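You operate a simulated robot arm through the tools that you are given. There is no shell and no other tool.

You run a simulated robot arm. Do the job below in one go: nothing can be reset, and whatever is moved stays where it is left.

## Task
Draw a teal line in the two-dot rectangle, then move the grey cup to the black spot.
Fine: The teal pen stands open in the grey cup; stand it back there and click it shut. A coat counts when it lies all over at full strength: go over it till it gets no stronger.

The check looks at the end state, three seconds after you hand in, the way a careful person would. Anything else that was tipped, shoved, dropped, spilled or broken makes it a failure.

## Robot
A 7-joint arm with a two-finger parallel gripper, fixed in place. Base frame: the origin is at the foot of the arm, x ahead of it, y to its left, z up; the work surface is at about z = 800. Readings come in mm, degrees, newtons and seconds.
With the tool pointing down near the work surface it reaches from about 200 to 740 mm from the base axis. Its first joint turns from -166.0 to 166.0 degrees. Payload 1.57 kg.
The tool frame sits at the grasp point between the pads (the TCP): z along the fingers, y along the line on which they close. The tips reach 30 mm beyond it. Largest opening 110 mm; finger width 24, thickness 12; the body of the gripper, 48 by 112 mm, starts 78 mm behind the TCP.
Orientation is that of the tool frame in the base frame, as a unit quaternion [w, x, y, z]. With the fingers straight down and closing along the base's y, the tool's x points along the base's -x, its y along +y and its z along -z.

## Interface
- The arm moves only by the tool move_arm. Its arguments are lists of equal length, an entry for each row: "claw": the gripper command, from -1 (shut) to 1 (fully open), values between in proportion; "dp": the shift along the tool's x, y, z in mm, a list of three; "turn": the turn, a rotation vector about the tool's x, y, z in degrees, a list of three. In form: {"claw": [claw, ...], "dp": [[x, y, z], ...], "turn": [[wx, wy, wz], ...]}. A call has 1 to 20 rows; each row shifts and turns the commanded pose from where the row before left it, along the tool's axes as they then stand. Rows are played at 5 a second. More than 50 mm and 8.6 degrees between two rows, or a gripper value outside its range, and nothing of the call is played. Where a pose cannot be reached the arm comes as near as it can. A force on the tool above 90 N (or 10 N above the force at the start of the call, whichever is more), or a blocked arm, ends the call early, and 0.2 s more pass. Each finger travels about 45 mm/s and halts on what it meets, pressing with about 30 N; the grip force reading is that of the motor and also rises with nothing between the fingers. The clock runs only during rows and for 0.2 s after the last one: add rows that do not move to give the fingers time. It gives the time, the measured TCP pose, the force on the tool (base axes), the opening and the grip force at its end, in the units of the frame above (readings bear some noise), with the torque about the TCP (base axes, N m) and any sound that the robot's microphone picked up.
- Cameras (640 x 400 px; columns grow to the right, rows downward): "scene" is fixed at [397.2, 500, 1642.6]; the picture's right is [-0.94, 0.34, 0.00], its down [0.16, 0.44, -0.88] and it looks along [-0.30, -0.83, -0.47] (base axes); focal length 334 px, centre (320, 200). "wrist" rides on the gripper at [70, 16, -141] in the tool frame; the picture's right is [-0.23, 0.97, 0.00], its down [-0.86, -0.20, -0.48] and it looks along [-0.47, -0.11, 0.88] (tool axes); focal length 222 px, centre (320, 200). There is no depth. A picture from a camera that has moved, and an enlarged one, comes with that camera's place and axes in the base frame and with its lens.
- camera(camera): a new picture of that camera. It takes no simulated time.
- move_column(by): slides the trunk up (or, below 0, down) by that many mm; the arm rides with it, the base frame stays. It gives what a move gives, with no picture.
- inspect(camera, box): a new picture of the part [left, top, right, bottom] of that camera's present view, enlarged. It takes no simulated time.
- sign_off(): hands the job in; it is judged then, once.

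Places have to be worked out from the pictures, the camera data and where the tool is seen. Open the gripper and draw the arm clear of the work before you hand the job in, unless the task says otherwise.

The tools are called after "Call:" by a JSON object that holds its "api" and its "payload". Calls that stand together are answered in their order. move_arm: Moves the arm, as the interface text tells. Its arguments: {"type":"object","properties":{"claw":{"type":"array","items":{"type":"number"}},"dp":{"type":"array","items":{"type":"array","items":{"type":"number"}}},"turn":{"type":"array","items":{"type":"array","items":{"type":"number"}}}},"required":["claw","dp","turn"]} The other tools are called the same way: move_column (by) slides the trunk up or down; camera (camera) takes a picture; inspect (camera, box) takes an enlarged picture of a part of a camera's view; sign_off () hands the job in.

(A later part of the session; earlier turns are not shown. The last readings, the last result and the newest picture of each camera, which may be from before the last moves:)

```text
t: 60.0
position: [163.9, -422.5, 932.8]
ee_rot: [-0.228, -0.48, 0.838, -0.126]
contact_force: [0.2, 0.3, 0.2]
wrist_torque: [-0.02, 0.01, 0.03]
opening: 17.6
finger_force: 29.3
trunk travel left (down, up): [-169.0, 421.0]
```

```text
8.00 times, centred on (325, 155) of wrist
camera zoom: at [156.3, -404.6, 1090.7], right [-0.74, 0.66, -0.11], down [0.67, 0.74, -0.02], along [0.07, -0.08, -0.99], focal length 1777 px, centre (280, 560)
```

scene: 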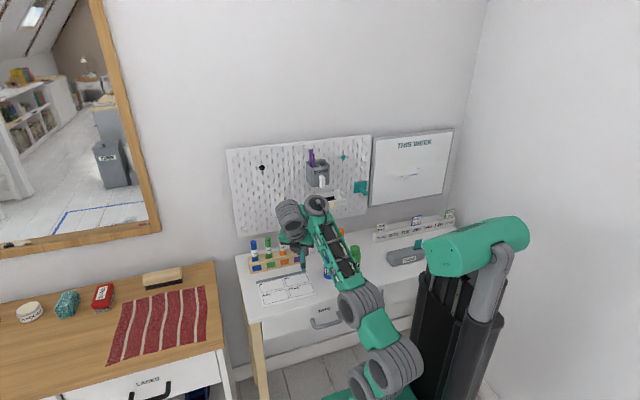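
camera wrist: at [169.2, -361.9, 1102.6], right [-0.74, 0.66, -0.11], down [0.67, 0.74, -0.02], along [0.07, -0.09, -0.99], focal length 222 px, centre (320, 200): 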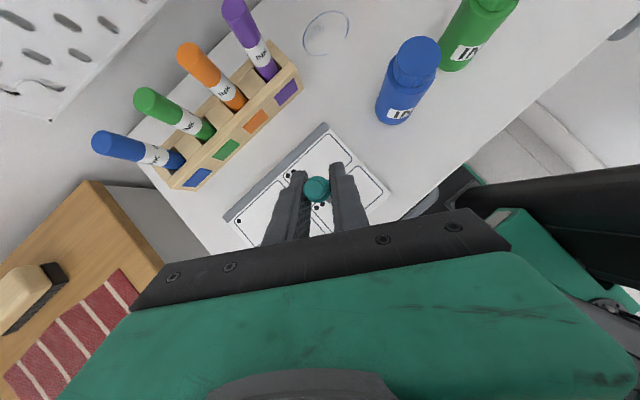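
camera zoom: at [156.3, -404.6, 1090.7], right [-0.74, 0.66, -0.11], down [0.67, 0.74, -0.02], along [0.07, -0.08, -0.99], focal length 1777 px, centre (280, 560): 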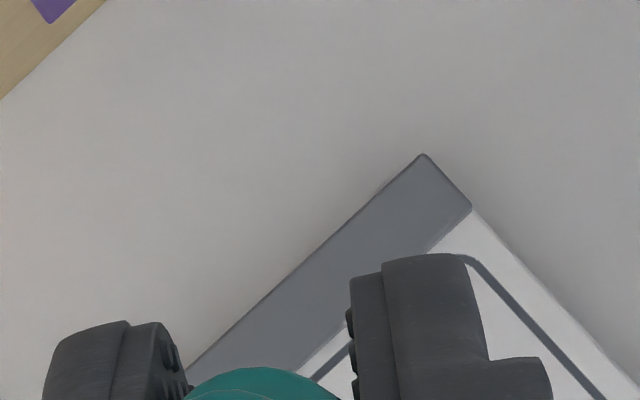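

The bench has no other teal pen; the nib geometry has not changed since I lifted it. I suspect the pen is in the wrong click state, so I will put it back in the cup and click it to find out. First I raise the trunk with the pen clear of everything.

Call:
{"api": "move_arm", "payload": {"claw": [-1, -1, -1], "dp": [[15.2, 0.2, -26], [15.2, 0.2, -26], [0, 0, 0]], "turn": [[0, 0, 0], [0, 0, 0], [0, 0, 0]]}}

Call:
{"api": "move_column", "payload": {"by": 365}}

Call:
{"api": "inspect", "payload": {"camera": "scene", "box": [280, 140, 328, 170]}}

Call:
{"api": "camera", "payload": {"camera": "scene"}}

```text
t: 60.8
position: [164.1, -422.2, 994.3]
ee_rot: [-0.229, -0.479, 0.838, -0.127]
contact_force: [0.2, 0.3, -0.2]
wrist_torque: [-0.01, 0.0, 0.0]
opening: 17.4
finger_force: 30.1
trunk travel left (down, up): [-169.0, 421.0]
```

```text
t: 64.3
position: [163.3, -422.3, 1358.2]
ee_rot: [-0.229, -0.479, 0.838, -0.126]
contact_force: [-0.6, 0.2, 0.2]
wrist_torque: [0.01, 0.02, 0.0]
opening: 17.4
finger_force: 29.6
trunk travel left (down, up): [-534.0, 56.0]
```

```text
13.33 times, centred on (304, 155) of scene
camera zoom: at [397.2, 500.0, 1642.6], right [-0.94, 0.34, 0.0], down [0.16, 0.44, -0.88], along [-0.3, -0.83, -0.47], focal length 4455 px, centre (533, 800)
```

zoom: 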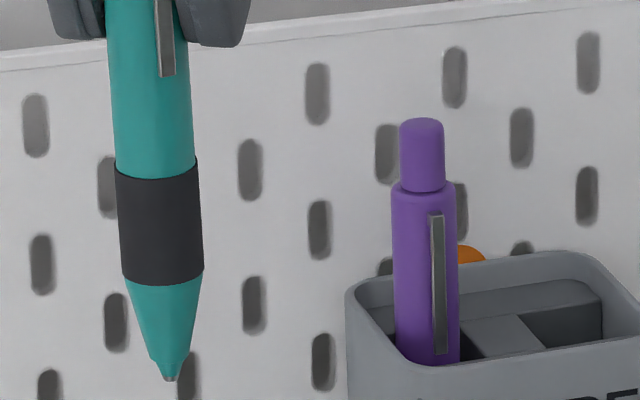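

```text
taken
```

scene: 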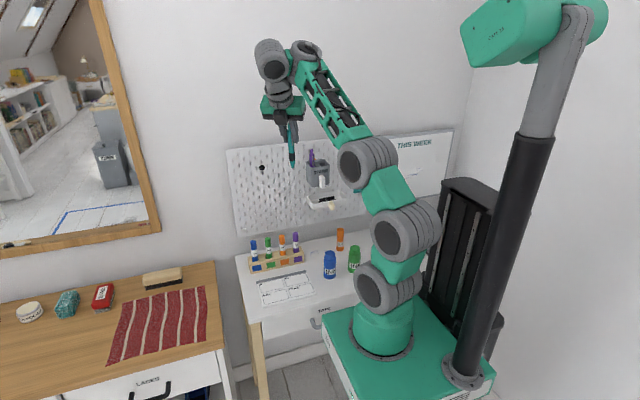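

I bring the pen back over the cup along the reverse path, stopping in front first and then moving in above its pocket.

Call:
{"api": "move_arm", "payload": {"claw": [-1, -1, -1, -1, -1, -1, -1, -1, -1], "dp": [[26.2, 20, 18], [26.2, 20, 18], [26.2, 20, 18], [26.2, 20, 18], [26.2, 20, 18], [19.9, -13.5, 11.5], [19.9, -13.5, 11.5], [19.9, -13.6, 11.6], [0, 0, 0]], "turn": [[0, 0, 0], [0, 0, 0], [0, 0, 0], [0, 0, 0], [0, 0, 0], [0, 0, 0], [0, 0, 0], [0, 0, 0], [0, 0, 0]]}}

Call:
{"api": "inspect", "payload": {"camera": "scene", "box": [288, 130, 352, 170]}}

Call:
{"api": "inspect", "payload": {"camera": "wrist", "box": [240, 140, 400, 240]}}

```text
t: 66.3
position: [-4.1, -588.0, 1346.2]
ee_rot: [-0.229, -0.479, 0.838, -0.126]
contact_force: [-0.1, 0.3, 0.0]
wrist_torque: [0.0, 0.02, -0.02]
opening: 17.6
finger_force: 29.6
trunk travel left (down, up): [-534.0, 56.0]
```

```text
10.00 times, centred on (320, 150) of scene
camera zoom: at [397.2, 500.0, 1642.6], right [-0.94, 0.34, 0.0], down [0.16, 0.44, -0.88], along [-0.3, -0.83, -0.47], focal length 3341 px, centre (320, 700)
```

zoom: 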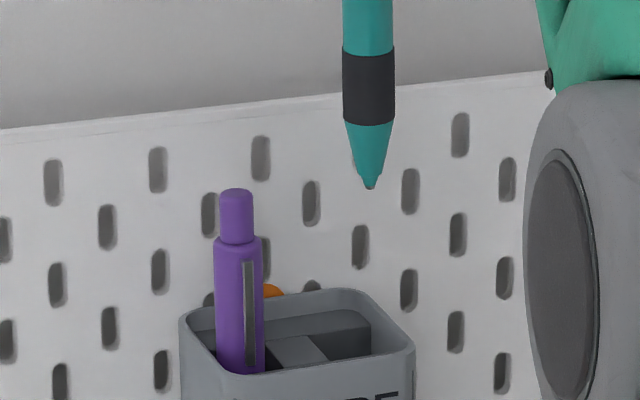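

```text
4.00 times, centred on (320, 190) of wrist
camera zoom: at [-11.2, -569.3, 1505.2], right [-0.74, 0.66, -0.11], down [0.67, 0.74, -0.02], along [0.07, -0.09, -0.99], focal length 888 px, centre (320, 240)
```

zoom: 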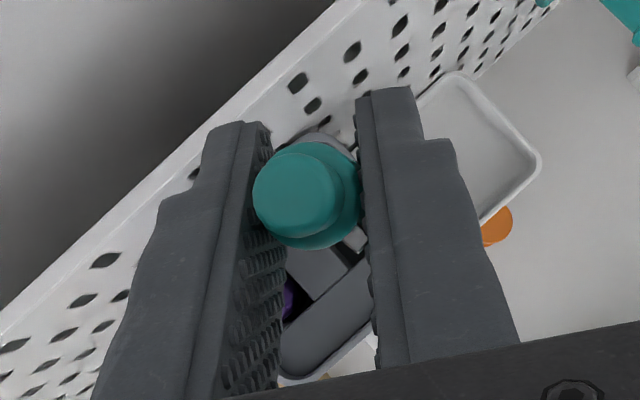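

The tip hovers just above the rim level; I zoom to compare its line with the pocket opening.

Call:
{"api": "inspect", "payload": {"camera": "scene", "box": [304, 144, 336, 169]}}

```text
16.00 times, centred on (320, 156) of scene
camera zoom: at [397.2, 500.0, 1642.6], right [-0.94, 0.34, 0.0], down [0.16, 0.44, -0.88], along [-0.3, -0.83, -0.47], focal length 5346 px, centre (320, 896)
```

zoom: 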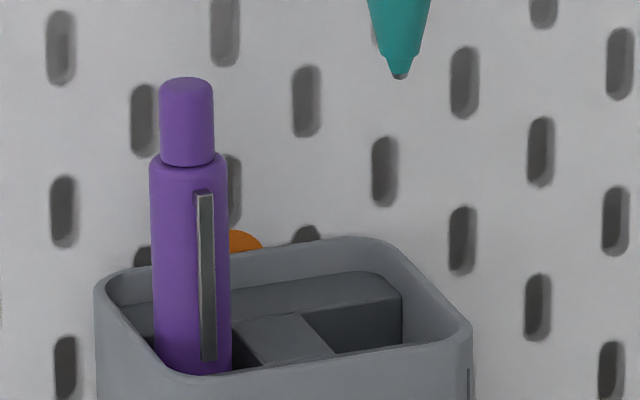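

The pen hangs about 5 mm too far toward -x relative to the pocket. I shift 5 mm in +x and 2 mm toward the board, then lower the trunk 50 mm so the tip is at rim level, and check.

Call:
{"api": "move_arm", "payload": {"claw": [-1, -1], "dp": [[-0.7, -5.3, -0.44], [0, 0, 0]], "turn": [[0, 0, 0], [0, 0, 0]]}}

Call:
{"api": "move_column", "payload": {"by": -52}}

Call:
{"api": "inspect", "payload": {"camera": "scene", "box": [304, 144, 336, 169]}}

Call:
{"api": "inspect", "payload": {"camera": "wrist", "box": [256, 140, 384, 220]}}

```text
t: 66.9
position: [0.6, -590.0, 1346.4]
ee_rot: [-0.229, -0.48, 0.837, -0.127]
contact_force: [-0.5, -0.2, -0.1]
wrist_torque: [0.0, 0.03, -0.01]
opening: 17.7
finger_force: 30.0
trunk travel left (down, up): [-534.0, 56.0]
```

```text
t: 67.9
position: [2.3, -589.8, 1295.2]
ee_rot: [-0.229, -0.48, 0.837, -0.127]
contact_force: [-0.7, -0.4, 0.0]
wrist_torque: [0.03, -0.04, 0.01]
opening: 17.4
finger_force: 29.6
trunk travel left (down, up): [-482.0, 108.0]
```

```text
16.00 times, centred on (320, 156) of scene
camera zoom: at [397.2, 500.0, 1642.6], right [-0.94, 0.34, 0.0], down [0.16, 0.44, -0.88], along [-0.3, -0.83, -0.47], focal length 5346 px, centre (320, 896)
```

zoom: 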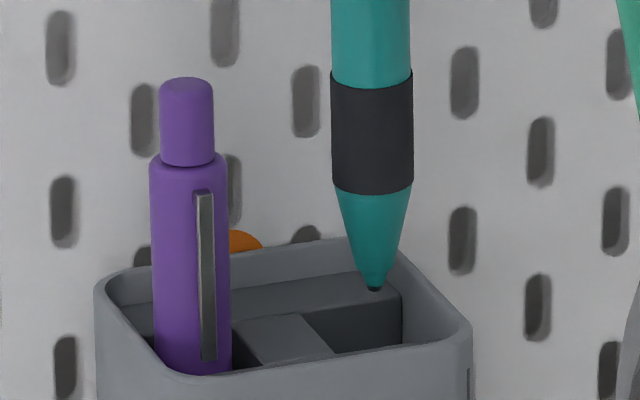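

```text
5.00 times, centred on (320, 180) of wrist
camera zoom: at [-6.1, -571.4, 1453.3], right [-0.74, 0.66, -0.11], down [0.67, 0.74, -0.02], along [0.07, -0.09, -0.99], focal length 1111 px, centre (320, 300)
```

zoom: 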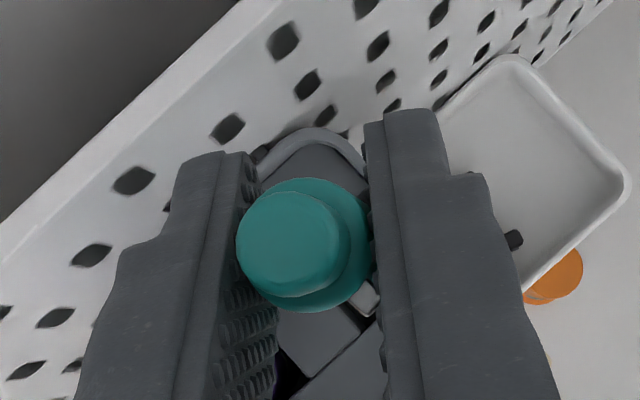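

The tip is over the pocket opening. I lower 28 mm more with the arm in small rows, watching the force.

Call:
{"api": "move_arm", "payload": {"claw": [-1, -1, -1, -1, -1], "dp": [[-3.54, -0.05, 6.06], [-3.54, -0.05, 6.06], [-3.54, -0.05, 6.06], [-3.54, -0.05, 6.06], [0, 0, 0]], "turn": [[0, 0, 0], [0, 0, 0], [0, 0, 0], [0, 0, 0], [0, 0, 0]]}}

Call:
{"api": "inspect", "payload": {"camera": "scene", "box": [304, 144, 336, 169]}}

```text
t: 69.1
position: [0.5, -591.2, 1266.3]
ee_rot: [-0.228, -0.479, 0.838, -0.127]
contact_force: [-0.4, -0.4, -0.7]
wrist_torque: [0.01, 0.03, -0.01]
opening: 17.6
finger_force: 29.9
trunk travel left (down, up): [-482.0, 108.0]
```

```text
16.00 times, centred on (320, 156) of scene
camera zoom: at [397.2, 500.0, 1642.6], right [-0.94, 0.34, 0.0], down [0.16, 0.44, -0.88], along [-0.3, -0.83, -0.47], focal length 5346 px, centre (320, 896)
```

zoom: 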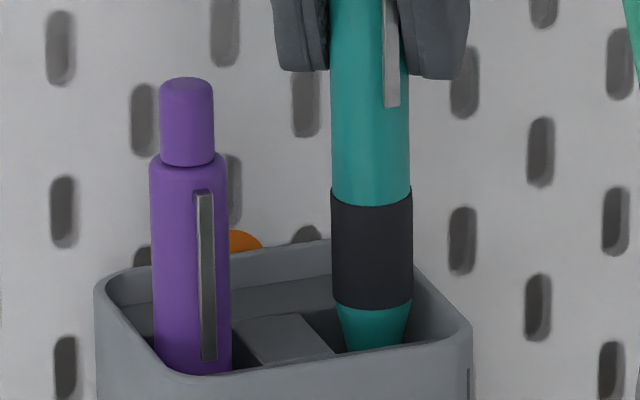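

It enters the pocket without contact. I continue down 42 mm in small rows.

Call:
{"api": "move_arm", "payload": {"claw": [-1, -1, -1, -1, -1, -1, -1, -1], "dp": [[-3.03, -0.04, 5.19], [-3.03, -0.04, 5.19], [-3.03, -0.04, 5.19], [-3.03, -0.04, 5.19], [-3.03, -0.04, 5.19], [-3.03, -0.04, 5.19], [-3.03, -0.04, 5.19], [0, 0, 0]], "turn": [[0, 0, 0], [0, 0, 0], [0, 0, 0], [0, 0, 0], [0, 0, 0], [0, 0, 0], [0, 0, 0], [0, 0, 0]]}}

Call:
{"api": "inspect", "payload": {"camera": "scene", "box": [296, 140, 344, 170]}}

```text
t: 70.9
position: [-0.2, -590.9, 1225.4]
ee_rot: [-0.226, -0.48, 0.839, -0.124]
contact_force: [-1.6, -0.4, -0.9]
wrist_torque: [-0.02, -0.01, 0.0]
opening: 17.6
finger_force: 29.4
trunk travel left (down, up): [-482.0, 108.0]
```

```text
13.33 times, centred on (320, 155) of scene
camera zoom: at [397.2, 500.0, 1642.6], right [-0.94, 0.34, 0.0], down [0.16, 0.44, -0.88], along [-0.3, -0.83, -0.47], focal length 4455 px, centre (320, 800)
```

zoom: 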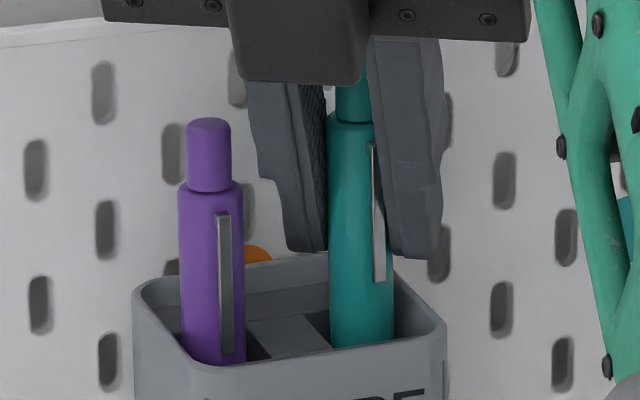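

About 7 mm remain to the original seat height; I lower the trunk 6 mm and read the force.

Call:
{"api": "move_column", "payload": {"by": -6}}

```text
t: 71.4
position: [1.1, -591.1, 1219.5]
ee_rot: [-0.226, -0.48, 0.839, -0.124]
contact_force: [0.1, 0.7, -0.8]
wrist_torque: [0.0, -0.03, 0.03]
opening: 17.6
finger_force: 29.9
trunk travel left (down, up): [-476.0, 114.0]
```

The pen should be within a millimetre or two of the pocket floor. I open the fingers and back off along the tool axis.

Call:
{"api": "move_arm", "payload": {"claw": [-0.6, -0.38, -0.38, -0.38, -0.38, -0.38, -0.38, -0.38], "dp": [[0, 0, 0], [0, 0, 0], [0, 0, 0], [0, 0, -20], [0, 0, -20], [0, 0, -20], [0, 0, -20], [0, 0, 0]], "turn": [[0, 0, 0], [0, 0, 0], [0, 0, 0], [0, 0, 0], [0, 0, 0], [0, 0, 0], [0, 0, 0], [0, 0, 0]]}}

Call:
{"api": "inspect", "payload": {"camera": "scene", "box": [296, 140, 344, 170]}}

Call:
{"api": "inspect", "payload": {"camera": "wrist", "box": [256, 125, 384, 205]}}

```text
t: 73.2
position: [21.9, -556.7, 1288.9]
ee_rot: [-0.227, -0.479, 0.839, -0.123]
contact_force: [0.0, 0.6, 0.2]
wrist_torque: [-0.02, -0.03, -0.01]
opening: 34.0
finger_force: 0.0
trunk travel left (down, up): [-476.0, 114.0]
```

```text
13.33 times, centred on (320, 155) of scene
camera zoom: at [397.2, 500.0, 1642.6], right [-0.94, 0.34, 0.0], down [0.16, 0.44, -0.88], along [-0.3, -0.83, -0.47], focal length 4455 px, centre (320, 800)
```

zoom: 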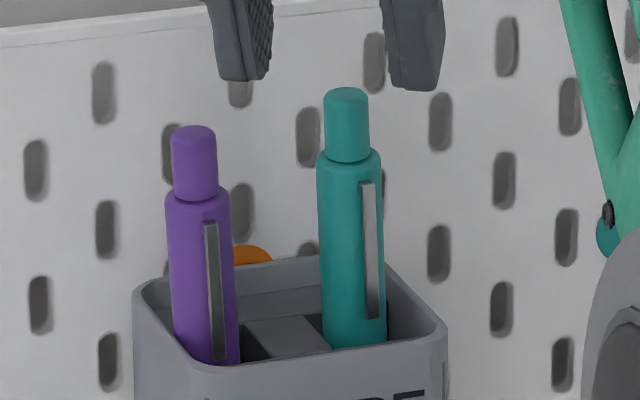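

```text
5.00 times, centred on (320, 165) of wrist
camera zoom: at [14.8, -540.5, 1446.5], right [-0.74, 0.67, -0.1], down [0.67, 0.74, -0.01], along [0.07, -0.08, -0.99], focal length 1111 px, centre (320, 375)
```

zoom: 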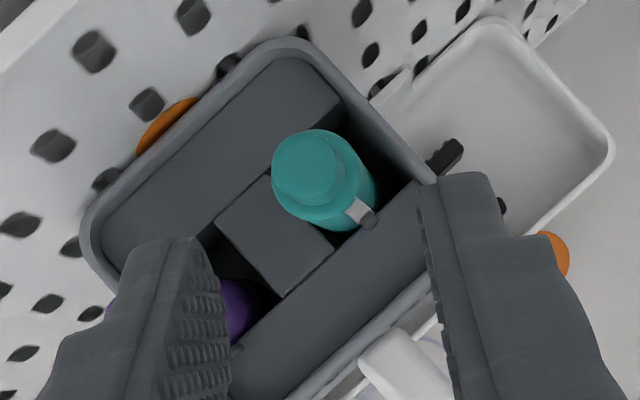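

The teal pen stands in its pocket, leaning slightly, button top near (6,-587,1241). I close the fingers and position their tips about 16 mm above the button.

Call:
{"api": "move_arm", "payload": {"claw": [-1, -1, -1, -1], "dp": [[0, 0, 0], [13.5, -0.75, 6.05], [13.5, -0.75, 6.05], [0, 0, 0]], "turn": [[0, 0, 0], [0, 0, 0], [0, 0, 0], [0, 0, 0]]}}

Call:
{"api": "inspect", "payload": {"camera": "scene", "box": [296, 130, 344, 165]}}

Call:
{"api": "inspect", "payload": {"camera": "wrist", "box": [256, 125, 384, 205]}}

```text
t: 74.2
position: [6.7, -584.1, 1291.8]
ee_rot: [-0.226, -0.48, 0.839, -0.123]
contact_force: [0.3, -0.6, -0.3]
wrist_torque: [0.03, -0.05, 0.0]
opening: 0.1
finger_force: 21.4
trunk travel left (down, up): [-476.0, 114.0]
```

```text
11.43 times, centred on (320, 148) of scene
camera zoom: at [397.2, 500.0, 1642.6], right [-0.94, 0.34, 0.0], down [0.16, 0.44, -0.88], along [-0.3, -0.83, -0.47], focal length 3818 px, centre (320, 800)
```

zoom: 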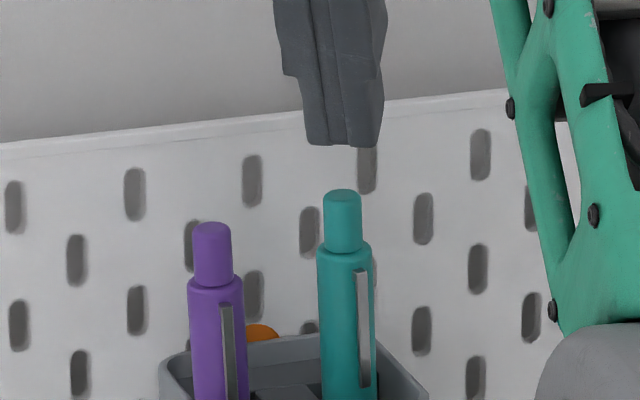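

```text
5.00 times, centred on (320, 165) of wrist
camera zoom: at [0.4, -566.1, 1450.2], right [-0.74, 0.67, -0.1], down [0.67, 0.74, -0.01], along [0.07, -0.08, -0.99], focal length 1111 px, centre (320, 375)
```

zoom: 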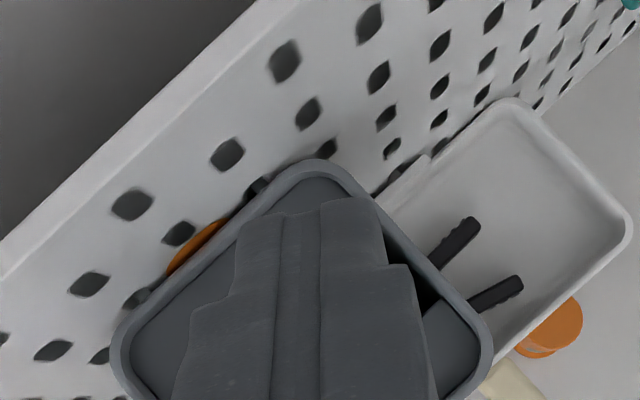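

The closed tips are right above the button. I go down 15 mm and then press in 2 mm steps, listening for a click.

Call:
{"api": "move_arm", "payload": {"claw": [-1, -1, -1, -1], "dp": [[-2.49, -0.05, 4.33], [-2.49, -0.05, 4.33], [-2.49, -0.05, 4.33], [0, 0, 0]], "turn": [[0, 0, 0], [0, 0, 0], [0, 0, 0], [0, 0, 0]]}}

Call:
{"api": "move_arm", "payload": {"claw": [-1, -1], "dp": [[-1.0, -0.02, 1.73], [0, 0, 0]], "turn": [[0, 0, 0], [0, 0, 0]]}}

Call:
{"api": "move_arm", "payload": {"claw": [-1, -1], "dp": [[-1.0, -0.02, 1.73], [0, 0, 0]], "turn": [[0, 0, 0], [0, 0, 0]]}}

Call:
{"api": "inspect", "payload": {"camera": "scene", "box": [296, 130, 344, 165]}}

```text
t: 75.2
position: [7.2, -583.7, 1276.2]
ee_rot: [-0.227, -0.48, 0.839, -0.124]
contact_force: [-0.8, -0.9, 1.8]
wrist_torque: [-0.01, 0.03, 0.01]
opening: 0.3
finger_force: 20.9
trunk travel left (down, up): [-476.0, 114.0]
```

```text
t: 75.8
position: [6.6, -584.2, 1274.0]
ee_rot: [-0.226, -0.481, 0.838, -0.124]
contact_force: [0.0, 0.0, 2.1]
wrist_torque: [-0.04, 0.03, -0.01]
opening: 0.0
finger_force: 21.0
trunk travel left (down, up): [-476.0, 114.0]
```

```text
t: 76.4
position: [6.5, -585.1, 1272.1]
ee_rot: [-0.226, -0.48, 0.838, -0.124]
contact_force: [0.1, -0.5, -0.4]
wrist_torque: [0.01, -0.03, 0.01]
opening: 0.1
finger_force: 22.1
trunk travel left (down, up): [-476.0, 114.0]
heard: click
```

```text
11.43 times, centred on (320, 148) of scene
camera zoom: at [397.2, 500.0, 1642.6], right [-0.94, 0.34, 0.0], down [0.16, 0.44, -0.88], along [-0.3, -0.83, -0.47], focal length 3818 px, centre (320, 800)
```

zoom: 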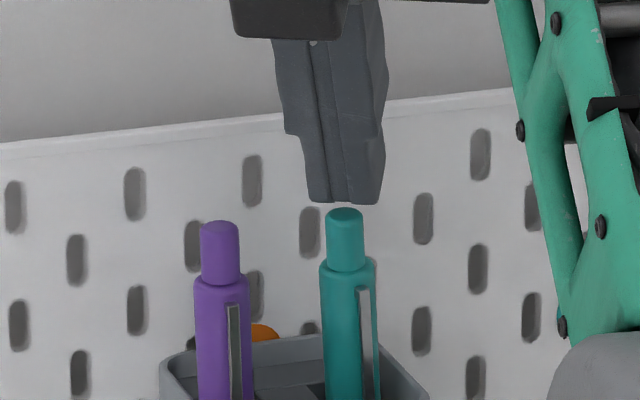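

A click was heard and the pen dropped about 5 mm, so it had been open (nib out) and is now shut. I check the paper again in case the ink shows only with delay.

Call:
{"api": "inspect", "payload": {"camera": "scene", "box": [280, 264, 320, 289]}}

Call:
{"api": "inspect", "payload": {"camera": "scene", "box": [250, 262, 330, 312]}}

```text
16.00 times, centred on (300, 276) of scene
camera zoom: at [397.2, 500.0, 1642.6], right [-0.94, 0.34, 0.0], down [0.16, 0.44, -0.88], along [-0.3, -0.83, -0.47], focal length 5346 px, centre (640, -1024)
```

zoom: 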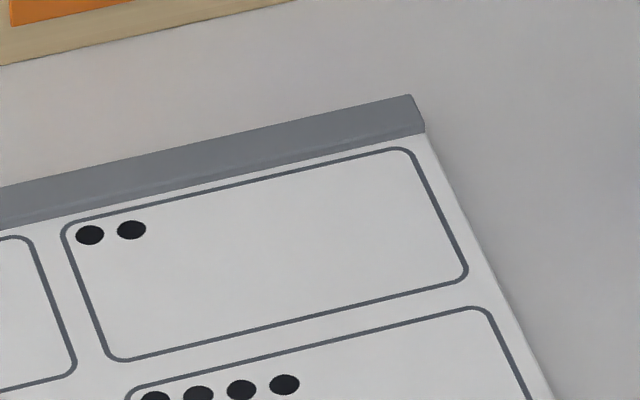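

```text
8.00 times, centred on (290, 287) of scene
camera zoom: at [397.2, 500.0, 1642.6], right [-0.94, 0.34, 0.0], down [0.16, 0.44, -0.88], along [-0.3, -0.83, -0.47], focal length 2673 px, centre (560, -496)
```

zoom: 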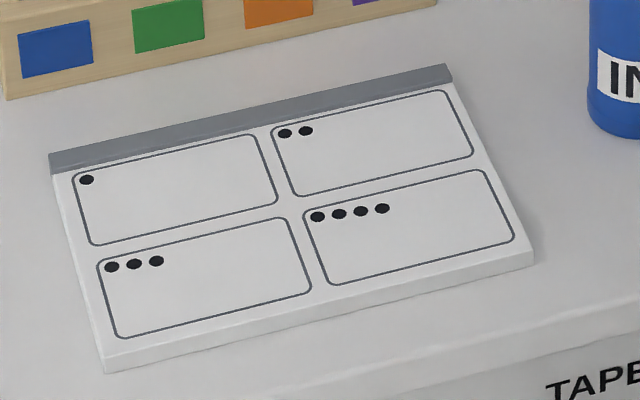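

The paper is still blank. Maybe a fresh click is needed for the pen to give ink, so I press again in small steps to reopen it.

Call:
{"api": "move_arm", "payload": {"claw": [-1, -1], "dp": [[-1.5, -0.03, 2.6], [0, 0, 0]], "turn": [[0, 0, 0], [0, 0, 0]]}}

Call:
{"api": "move_arm", "payload": {"claw": [-1, -1], "dp": [[-1.0, -0.02, 1.73], [0, 0, 0]], "turn": [[0, 0, 0], [0, 0, 0]]}}

Call:
{"api": "move_arm", "payload": {"claw": [-1, -1], "dp": [[-1.0, -0.02, 1.73], [0, 0, 0]], "turn": [[0, 0, 0], [0, 0, 0]]}}

```text
t: 77.0
position: [6.7, -583.4, 1270.7]
ee_rot: [-0.226, -0.48, 0.839, -0.124]
contact_force: [0.3, 0.4, 1.4]
wrist_torque: [-0.05, -0.01, 0.0]
opening: 0.1
finger_force: 21.5
trunk travel left (down, up): [-476.0, 114.0]
```

```text
t: 77.6
position: [6.9, -582.8, 1269.2]
ee_rot: [-0.226, -0.48, 0.839, -0.123]
contact_force: [-1.0, 0.2, 2.4]
wrist_torque: [0.01, 0.0, 0.0]
opening: 0.1
finger_force: 21.4
trunk travel left (down, up): [-476.0, 114.0]
```

```text
t: 78.2
position: [7.1, -583.3, 1268.2]
ee_rot: [-0.227, -0.48, 0.839, -0.124]
contact_force: [0.6, 1.4, 3.8]
wrist_torque: [-0.03, 0.01, 0.02]
opening: 0.0
finger_force: 20.8
trunk travel left (down, up): [-476.0, 114.0]
heard: click
```

A second click. I back the fingers off and look at the pen's height to confirm that it is open again.

Call:
{"api": "move_arm", "payload": {"claw": [-1, -1, -0.38, -0.38, -0.38], "dp": [[4, 0, -7], [4, 0, -7], [0, 0, 0], [0, 0, 0], [0, 0, 0]], "turn": [[0, 0, 0], [0, 0, 0], [0, 0, 0], [0, 0, 0], [0, 0, 0]]}}

Call:
{"api": "inspect", "payload": {"camera": "scene", "box": [296, 130, 344, 165]}}

Call:
{"api": "inspect", "payload": {"camera": "wrist", "box": [256, 125, 384, 205]}}

```text
t: 79.4
position: [6.5, -583.4, 1282.5]
ee_rot: [-0.226, -0.48, 0.839, -0.124]
contact_force: [0.1, 0.4, -0.2]
wrist_torque: [0.01, -0.01, -0.01]
opening: 34.1
finger_force: 0.1
trunk travel left (down, up): [-476.0, 114.0]
```

```text
11.43 times, centred on (320, 148) of scene
camera zoom: at [397.2, 500.0, 1642.6], right [-0.94, 0.34, 0.0], down [0.16, 0.44, -0.88], along [-0.3, -0.83, -0.47], focal length 3818 px, centre (320, 800)
```

zoom: 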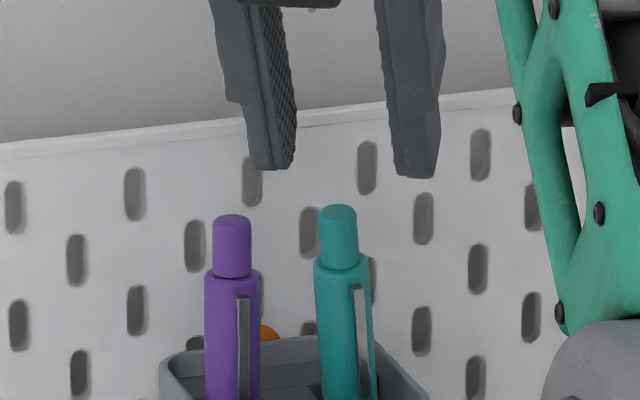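

```text
5.00 times, centred on (320, 165) of wrist
camera zoom: at [0.2, -565.9, 1441.1], right [-0.74, 0.67, -0.1], down [0.67, 0.74, -0.01], along [0.07, -0.08, -0.99], focal length 1111 px, centre (320, 375)
```

zoom: 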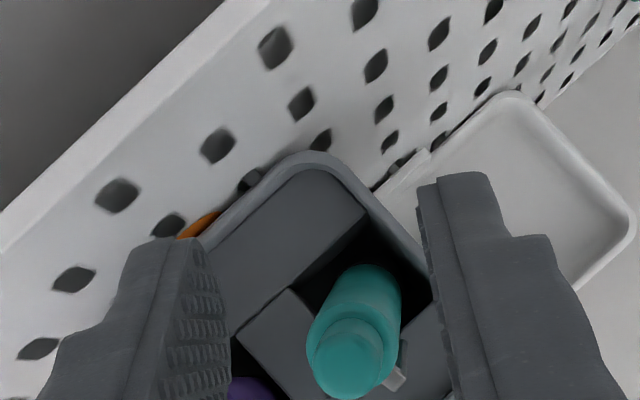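

The pen stands open again but leans about 6° toward the front. I lower the open fingers around it (arm 35 mm, then trunk 30 mm) for a new grasp.

Call:
{"api": "move_arm", "payload": {"claw": [-0.38, -0.38, -0.38, -0.38], "dp": [[-5.82, -0.13, 10.1], [-5.82, -0.13, 10.1], [-5.82, -0.13, 10.1], [0, 0, 0]], "turn": [[0, 0, 0], [0, 0, 0], [0, 0, 0], [0, 0, 0]]}}

Call:
{"api": "move_column", "payload": {"by": -30}}

Call:
{"api": "inspect", "payload": {"camera": "wrist", "box": [256, 150, 384, 230]}}

Call:
{"api": "inspect", "payload": {"camera": "scene", "box": [296, 135, 344, 170]}}

```text
t: 80.4
position: [8.1, -582.4, 1247.2]
ee_rot: [-0.226, -0.48, 0.839, -0.124]
contact_force: [-0.2, -1.0, 0.3]
wrist_torque: [-0.01, 0.0, 0.01]
opening: 34.3
finger_force: 0.2
trunk travel left (down, up): [-476.0, 114.0]
```

```text
t: 81.2
position: [7.7, -581.6, 1218.6]
ee_rot: [-0.226, -0.48, 0.838, -0.124]
contact_force: [1.0, 0.3, 0.4]
wrist_torque: [0.0, 0.01, 0.01]
opening: 34.3
finger_force: 0.1
trunk travel left (down, up): [-446.0, 144.0]
heard: click
```

```text
5.00 times, centred on (320, 190) of wrist
camera zoom: at [0.4, -564.9, 1376.0], right [-0.74, 0.67, -0.1], down [0.67, 0.74, -0.01], along [0.07, -0.08, -0.99], focal length 1111 px, centre (320, 250)
```

zoom: 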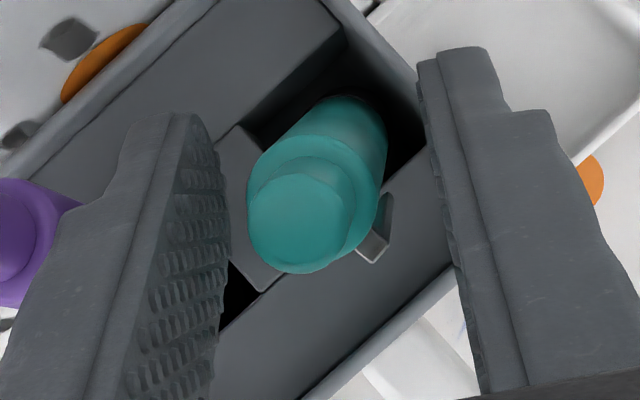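

```text
11.43 times, centred on (320, 152) of scene
camera zoom: at [397.2, 500.0, 1642.6], right [-0.94, 0.34, 0.0], down [0.16, 0.44, -0.88], along [-0.3, -0.83, -0.47], focal length 3818 px, centre (320, 743)
```

zoom: 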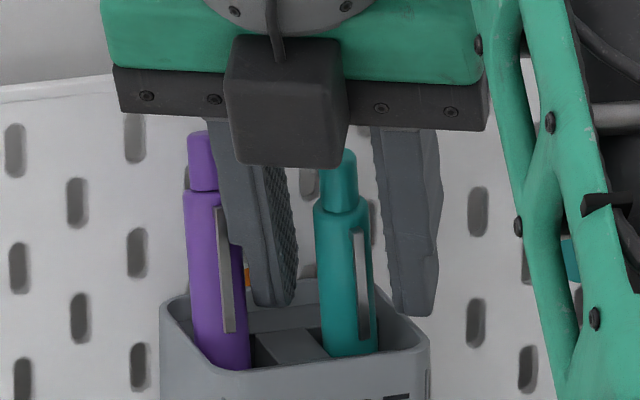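

During that descent a click was heard: the left finger seems to have pushed the purple pen's top aside and pressed its button, so I must check and restore the purple pen later. The teal pen is centred between the fingers; I close on it now.

Call:
{"api": "move_arm", "payload": {"claw": [-0.6, -0.8, -1, -1, -1], "dp": [[0, 0, 0], [0, 0, 0], [0, 0, 0], [0, 0, 0], [0, 0, 0]], "turn": [[0, 0, 0], [0, 0, 0], [0, 0, 0], [0, 0, 0], [0, 0, 0]]}}

Call:
{"api": "inspect", "payload": {"camera": "wrist", "box": [240, 150, 368, 230]}}

Call:
{"api": "inspect", "payload": {"camera": "scene", "box": [296, 135, 344, 170]}}

```text
t: 82.4
position: [7.9, -581.6, 1217.8]
ee_rot: [-0.226, -0.48, 0.839, -0.124]
contact_force: [-1.2, 0.0, 0.7]
wrist_torque: [0.02, 0.08, -0.01]
opening: 17.2
finger_force: 29.8
trunk travel left (down, up): [-446.0, 144.0]
```

```text
5.00 times, centred on (304, 190) of wrist
camera zoom: at [0.0, -564.9, 1376.2], right [-0.74, 0.67, -0.1], down [0.67, 0.74, -0.01], along [0.07, -0.08, -0.99], focal length 1111 px, centre (400, 250)
```

zoom: 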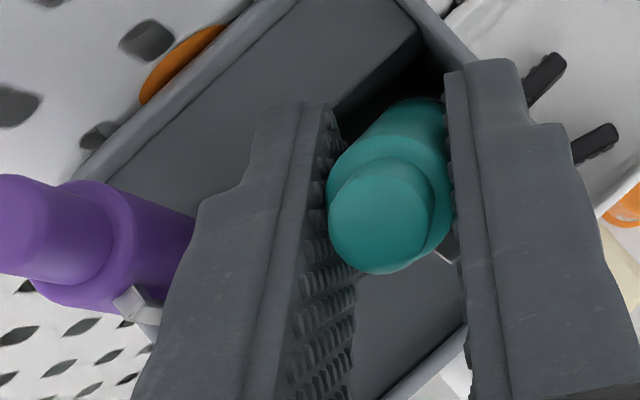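

```text
11.43 times, centred on (320, 152) of scene
camera zoom: at [397.2, 500.0, 1642.6], right [-0.94, 0.34, 0.0], down [0.16, 0.44, -0.88], along [-0.3, -0.83, -0.47], focal length 3818 px, centre (320, 743)
```

zoom: 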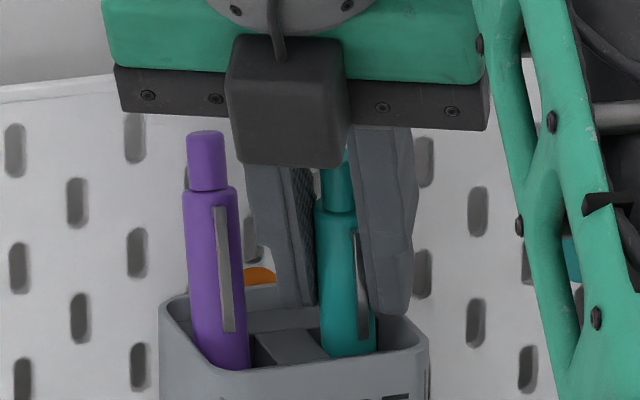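

Teal pen gripped again. I lift it straight up with the trunk.

Call:
{"api": "move_column", "payload": {"by": 130}}

Call:
{"api": "inspect", "payload": {"camera": "scene", "box": [292, 130, 340, 170]}}

```text
t: 84.0
position: [7.8, -582.8, 1347.1]
ee_rot: [-0.227, -0.479, 0.839, -0.123]
contact_force: [0.1, 0.2, 0.0]
wrist_torque: [0.0, 0.02, 0.01]
opening: 17.6
finger_force: 29.5
trunk travel left (down, up): [-576.0, 14.0]
```

```text
10.00 times, centred on (316, 150) of scene
camera zoom: at [397.2, 500.0, 1642.6], right [-0.94, 0.34, 0.0], down [0.16, 0.44, -0.88], along [-0.3, -0.83, -0.47], focal length 3341 px, centre (360, 700)
```

zoom: 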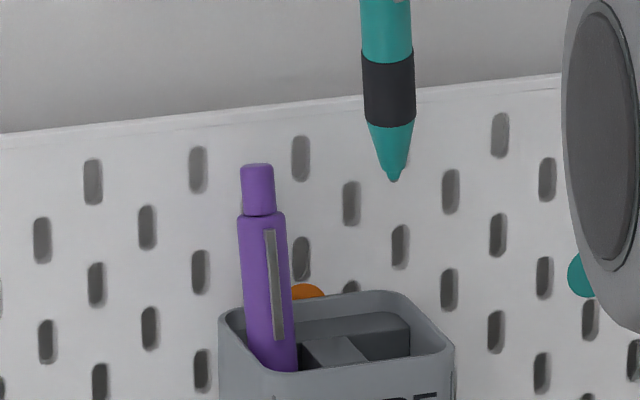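

I zoom on the nib to compare it with before.

Call:
{"api": "inspect", "payload": {"camera": "scene", "box": [306, 138, 334, 156]}}

Call:
{"api": "inspect", "payload": {"camera": "scene", "box": [292, 142, 324, 172]}}

```text
16.00 times, centred on (320, 147) of scene
camera zoom: at [397.2, 500.0, 1642.6], right [-0.94, 0.34, 0.0], down [0.16, 0.44, -0.88], along [-0.3, -0.83, -0.47], focal length 5346 px, centre (320, 1048)
```

zoom: 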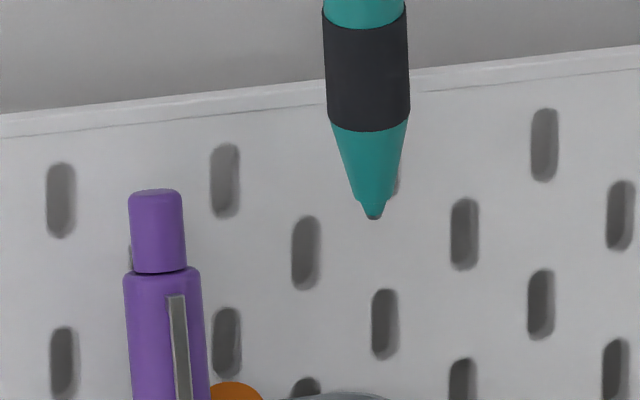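

```text
13.33 times, centred on (308, 157) of scene
camera zoom: at [397.2, 500.0, 1642.6], right [-0.94, 0.34, 0.0], down [0.16, 0.44, -0.88], along [-0.3, -0.83, -0.47], focal length 4455 px, centre (480, 773)
```

zoom: 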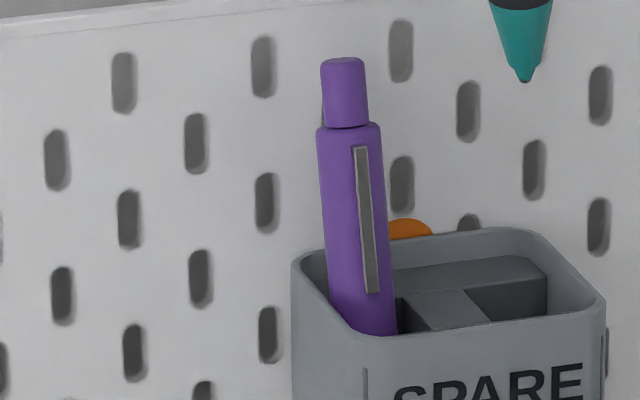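

The nib looks unchanged (out). I carry the pen back to the sheet along the same route and lower the trunk to working height for another try.

Call:
{"api": "move_arm", "payload": {"claw": [-1, -1, -1, -1, -1, -1, -1, -1], "dp": [[-19.9, 13.6, -11.3], [-19.9, 13.6, -11.3], [-19.9, 13.6, -11.3], [-26.6, -17.7, -15.5], [-26.6, -17.7, -15.5], [-26.6, -17.7, -15.5], [-26.6, -17.7, -15.5], [-26.6, -17.7, -15.5]], "turn": [[0, 0, 0], [0, 0, 0], [0, 0, 0], [0, 0, 0], [0, 0, 0], [0, 0, 0], [0, 0, 0], [0, 0, 0]]}}

Call:
{"api": "move_column", "payload": {"by": -400}}

Call:
{"api": "inspect", "payload": {"camera": "scene", "box": [272, 240, 336, 290]}}

```text
t: 85.8
position: [162.8, -413.9, 1348.4]
ee_rot: [-0.226, -0.48, 0.839, -0.124]
contact_force: [-0.5, 0.3, 0.5]
wrist_torque: [0.01, 0.0, 0.0]
opening: 17.6
finger_force: 30.1
trunk travel left (down, up): [-576.0, 14.0]
```

```text
t: 89.6
position: [163.3, -414.7, 947.8]
ee_rot: [-0.226, -0.48, 0.839, -0.124]
contact_force: [0.6, 0.2, -0.4]
wrist_torque: [-0.01, -0.01, -0.01]
opening: 17.5
finger_force: 30.0
trunk travel left (down, up): [-176.0, 414.0]
```

```text
8.00 times, centred on (304, 265) of scene
camera zoom: at [397.2, 500.0, 1642.6], right [-0.94, 0.34, 0.0], down [0.16, 0.44, -0.88], along [-0.3, -0.83, -0.47], focal length 2673 px, centre (448, -320)
```

zoom: 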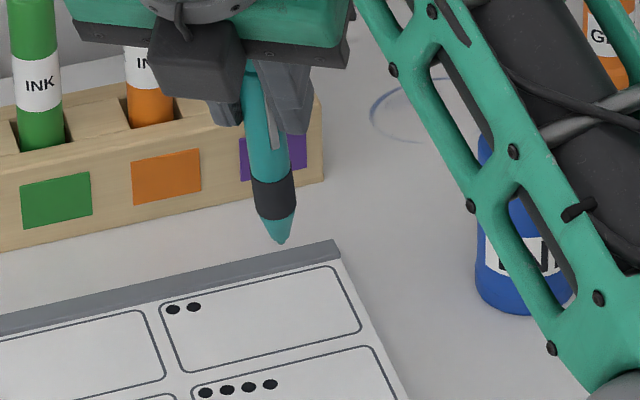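

The tip hovers about 30 mm above the paper near (147,-430). I shift a few millimetres, lower, and feel for contact again.

Call:
{"api": "move_arm", "payload": {"claw": [-1, -1, -1, -1], "dp": [[0, 13.9, 0.2], [-6, -0.13, 10.4], [-5, -0.11, 8.67], [0, 0, 0]], "turn": [[0, 0, 0], [0, 0, 0], [0, 0, 0], [0, 0, 0]]}}

Call:
{"api": "inspect", "payload": {"camera": "scene", "box": [288, 256, 320, 281]}}

```text
t: 90.6
position: [150.3, -408.9, 925.1]
ee_rot: [-0.226, -0.48, 0.838, -0.124]
contact_force: [0.2, 0.0, -0.2]
wrist_torque: [0.03, 0.01, 0.01]
opening: 17.5
finger_force: 29.9
trunk travel left (down, up): [-176.0, 414.0]
```

```text
16.00 times, centred on (304, 268) of scene
camera zoom: at [397.2, 500.0, 1642.6], right [-0.94, 0.34, 0.0], down [0.16, 0.44, -0.88], along [-0.3, -0.83, -0.47], focal length 5346 px, centre (576, -896)
```

zoom: 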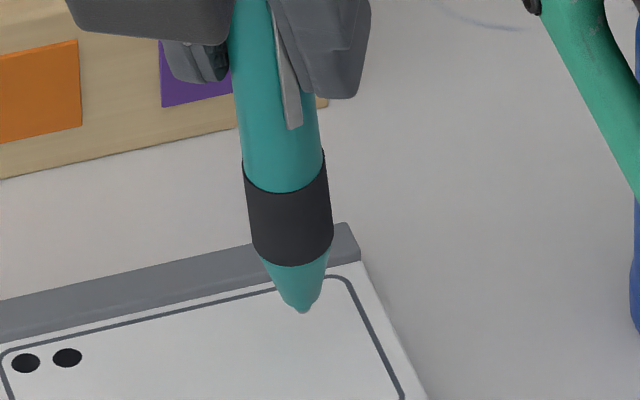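

Close to the paper. I lower 4 mm, then stroke with slow descent to catch light contact.

Call:
{"api": "move_arm", "payload": {"claw": [-1, -1], "dp": [[-2, -0.04, 3.47], [0, 0, 0]], "turn": [[0, 0, 0], [0, 0, 0]]}}

Call:
{"api": "move_arm", "payload": {"claw": [-1, -1], "dp": [[-1, -0.02, 1.73], [0, 0, 0]], "turn": [[0, 0, 0], [0, 0, 0]]}}

Call:
{"api": "move_arm", "payload": {"claw": [-1, -1], "dp": [[-0.75, -0.02, 1.3], [0, 0, 0]], "turn": [[0, 0, 0], [0, 0, 0]]}}

Call:
{"api": "inspect", "payload": {"camera": "scene", "box": [288, 260, 320, 285]}}

```text
t: 91.2
position: [150.5, -407.4, 920.6]
ee_rot: [-0.226, -0.48, 0.838, -0.124]
contact_force: [0.4, -0.8, -0.2]
wrist_torque: [0.0, 0.0, -0.02]
opening: 17.4
finger_force: 30.2
trunk travel left (down, up): [-176.0, 414.0]
```

```text
t: 91.8
position: [151.3, -408.9, 919.9]
ee_rot: [-0.227, -0.479, 0.839, -0.122]
contact_force: [-0.6, -0.4, 2.1]
wrist_torque: [-0.08, 0.07, -0.02]
opening: 17.2
finger_force: 29.9
trunk travel left (down, up): [-176.0, 414.0]
```

```text
t: 92.4
position: [150.2, -407.8, 919.1]
ee_rot: [-0.227, -0.479, 0.839, -0.123]
contact_force: [-0.5, -0.2, 3.3]
wrist_torque: [-0.13, 0.08, 0.0]
opening: 17.5
finger_force: 30.4
trunk travel left (down, up): [-176.0, 414.0]
```

```text
16.00 times, centred on (304, 272) of scene
camera zoom: at [397.2, 500.0, 1642.6], right [-0.94, 0.34, 0.0], down [0.16, 0.44, -0.88], along [-0.3, -0.83, -0.47], focal length 5346 px, centre (576, -960)
```

zoom: 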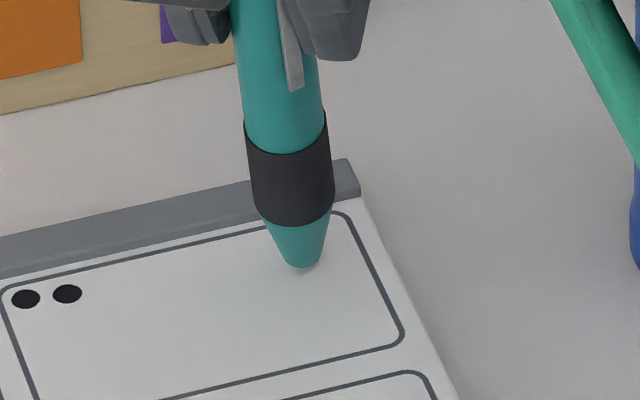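

In contact at about 3 N with the pen leaning 11°. I stroke 30 mm toward +x and look.

Call:
{"api": "move_arm", "payload": {"claw": [-1, -1, -1, -1, -1, -1, -1, -1, -1, -1], "dp": [[-1.314, -2.579, -0.79], [-1.314, -2.579, -0.79], [-1.314, -2.579, -0.79], [-1.314, -2.579, -0.79], [-1.314, -2.579, -0.79], [-1.314, -2.579, -0.79], [-1.314, -2.579, -0.79], [-1.314, -2.579, -0.79], [-1.314, -2.579, -0.79], [-1.314, -2.579, -0.79]], "turn": [[0, 0, 0], [0, 0, 0], [0, 0, 0], [0, 0, 0], [0, 0, 0], [0, 0, 0], [0, 0, 0], [0, 0, 0], [0, 0, 0], [0, 0, 0]]}}

Call:
{"api": "inspect", "payload": {"camera": "scene", "box": [288, 260, 320, 285]}}

```text
t: 94.6
position: [180.3, -408.9, 918.8]
ee_rot: [-0.226, -0.48, 0.839, -0.123]
contact_force: [-1.3, -0.2, 4.3]
wrist_torque: [-0.09, 0.19, -0.04]
opening: 17.6
finger_force: 29.8
trunk travel left (down, up): [-176.0, 414.0]
```

```text
16.00 times, centred on (304, 272) of scene
camera zoom: at [397.2, 500.0, 1642.6], right [-0.94, 0.34, 0.0], down [0.16, 0.44, -0.88], along [-0.3, -0.83, -0.47], focal length 5346 px, centre (576, -960)
```

zoom: 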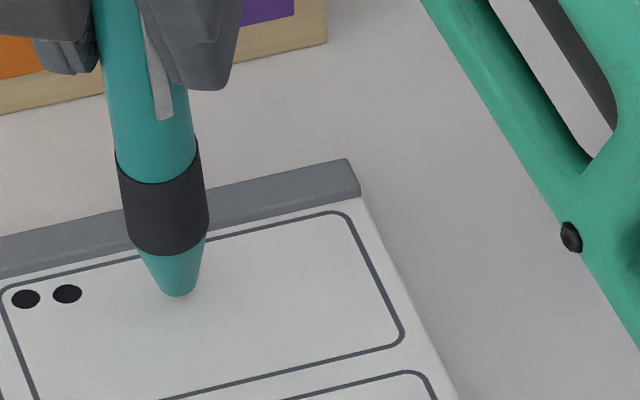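

Still no ink in strokes at 2-5 N and at 13-16 N. The range between, around 6-10 N, is untested; I press gradually to that and stroke back.

Call:
{"api": "move_arm", "payload": {"claw": [-1, -1, -1], "dp": [[-1.5, -0.03, 2.6], [0, 0, 0], [0, 0, 0]], "turn": [[0, 0, 0], [0, 0, 0], [0, 0, 0]]}}

Call:
{"api": "move_arm", "payload": {"claw": [-1, -1, -1], "dp": [[-0.35, -0.01, 0.61], [0, 0, 0], [0, 0, 0]], "turn": [[0, 0, 0], [0, 0, 0], [0, 0, 0]]}}

Call:
{"api": "move_arm", "payload": {"claw": [-1, -1, -1], "dp": [[-0.35, -0.01, 0.61], [0, 0, 0], [0, 0, 0]], "turn": [[0, 0, 0], [0, 0, 0], [0, 0, 0]]}}

```text
t: 95.4
position: [181.2, -409.3, 915.9]
ee_rot: [-0.226, -0.48, 0.838, -0.126]
contact_force: [-0.4, 0.3, 8.7]
wrist_torque: [-0.17, 0.19, -0.03]
opening: 17.5
finger_force: 29.2
trunk travel left (down, up): [-176.0, 414.0]
```

```text
t: 96.2
position: [180.2, -408.5, 916.8]
ee_rot: [-0.226, -0.48, 0.838, -0.125]
contact_force: [1.4, 0.0, 16.0]
wrist_torque: [-0.37, 0.07, 0.07]
opening: 17.6
finger_force: 29.9
trunk travel left (down, up): [-176.0, 414.0]
```

```text
t: 97.0
position: [179.5, -407.5, 915.1]
ee_rot: [-0.227, -0.479, 0.839, -0.124]
contact_force: [2.8, -0.9, 25.7]
wrist_torque: [-0.66, 0.05, 0.06]
opening: 17.5
finger_force: 30.4
trunk travel left (down, up): [-176.0, 414.0]
```

That rose to 26 N quickly. I ease off by about 0.9 mm to the 6-10 N range and stroke back toward -x.

Call:
{"api": "move_arm", "payload": {"claw": [-1, -1, -1, -1, -1, -1, -1, -1], "dp": [[0.5, 0.01, -0.87], [1.314, 2.579, 0.79], [1.314, 2.579, 0.79], [1.314, 2.579, 0.79], [1.314, 2.579, 0.79], [1.314, 2.579, 0.79], [1.314, 2.579, 0.79], [0, 0, 0]], "turn": [[0, 0, 0], [0, 0, 0], [0, 0, 0], [0, 0, 0], [0, 0, 0], [0, 0, 0], [0, 0, 0], [0, 0, 0]]}}

Call:
{"api": "inspect", "payload": {"camera": "scene", "box": [288, 260, 320, 285]}}

```text
t: 98.8
position: [161.9, -406.2, 915.0]
ee_rot: [-0.227, -0.48, 0.838, -0.125]
contact_force: [6.7, -0.2, 20.7]
wrist_torque: [-0.54, -0.53, 0.18]
opening: 17.7
finger_force: 29.9
trunk travel left (down, up): [-176.0, 414.0]
```

```text
16.00 times, centred on (304, 272) of scene
camera zoom: at [397.2, 500.0, 1642.6], right [-0.94, 0.34, 0.0], down [0.16, 0.44, -0.88], along [-0.3, -0.83, -0.47], focal length 5346 px, centre (576, -960)
```

zoom: 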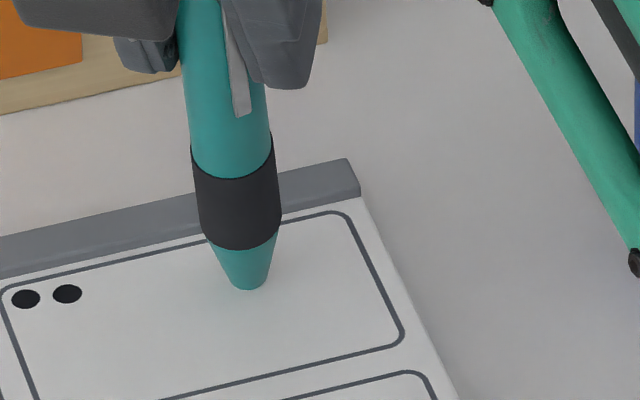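

No mark at any pressure. I lift the pen 15 mm and study the nib and the paper again.

Call:
{"api": "move_arm", "payload": {"claw": [-1, -1, -1], "dp": [[5, 0.1, -8.7], [5, 0.1, -8.7], [0, 0, 0]], "turn": [[0, 0, 0], [0, 0, 0], [0, 0, 0]]}}

Call:
{"api": "inspect", "payload": {"camera": "scene", "box": [294, 258, 310, 268]}}

Call:
{"api": "camera", "payload": {"camera": "scene"}}

Call:
{"api": "camera", "payload": {"camera": "wrist"}}

```text
t: 99.6
position: [163.5, -407.0, 934.4]
ee_rot: [-0.227, -0.48, 0.838, -0.123]
contact_force: [-1.0, 0.4, 0.0]
wrist_torque: [0.03, -0.01, -0.01]
opening: 17.6
finger_force: 30.2
trunk travel left (down, up): [-176.0, 414.0]
```

```text
16.00 times, centred on (302, 263) of scene
camera zoom: at [397.2, 500.0, 1642.6], right [-0.94, 0.34, 0.0], down [0.16, 0.44, -0.88], along [-0.3, -0.83, -0.47], focal length 5346 px, centre (608, -808)
```

zoom: 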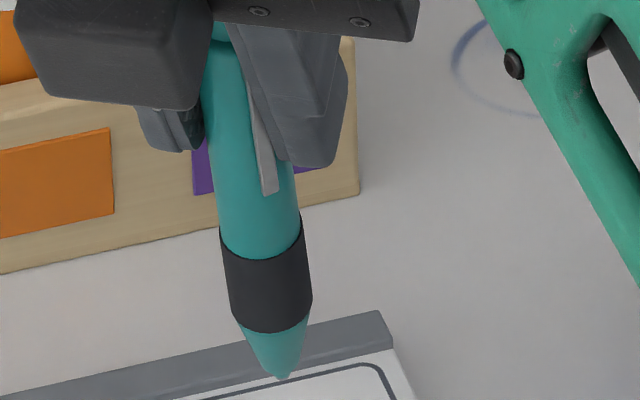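

```text
taken
```

scene: 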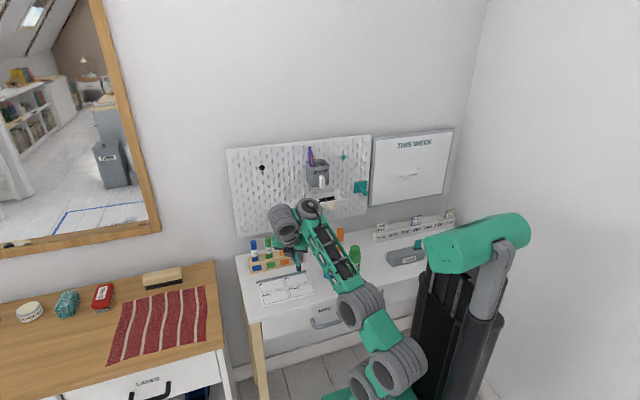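

```text
taken
camera wrist: at [155.9, -390.5, 1093.6], right [-0.74, 0.67, -0.1], down [0.67, 0.74, -0.01], along [0.07, -0.08, -0.99], focal length 222 px, centre (320, 200)
```

wrist: 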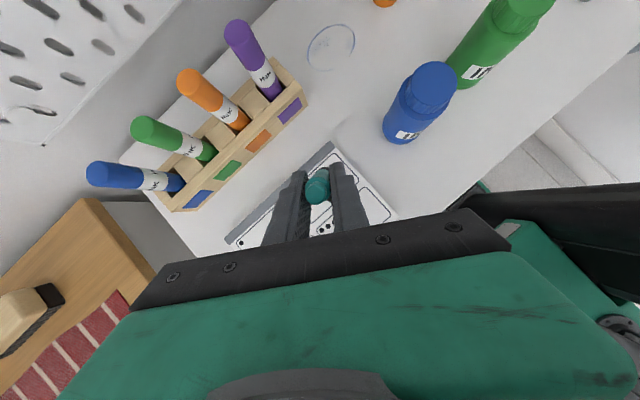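

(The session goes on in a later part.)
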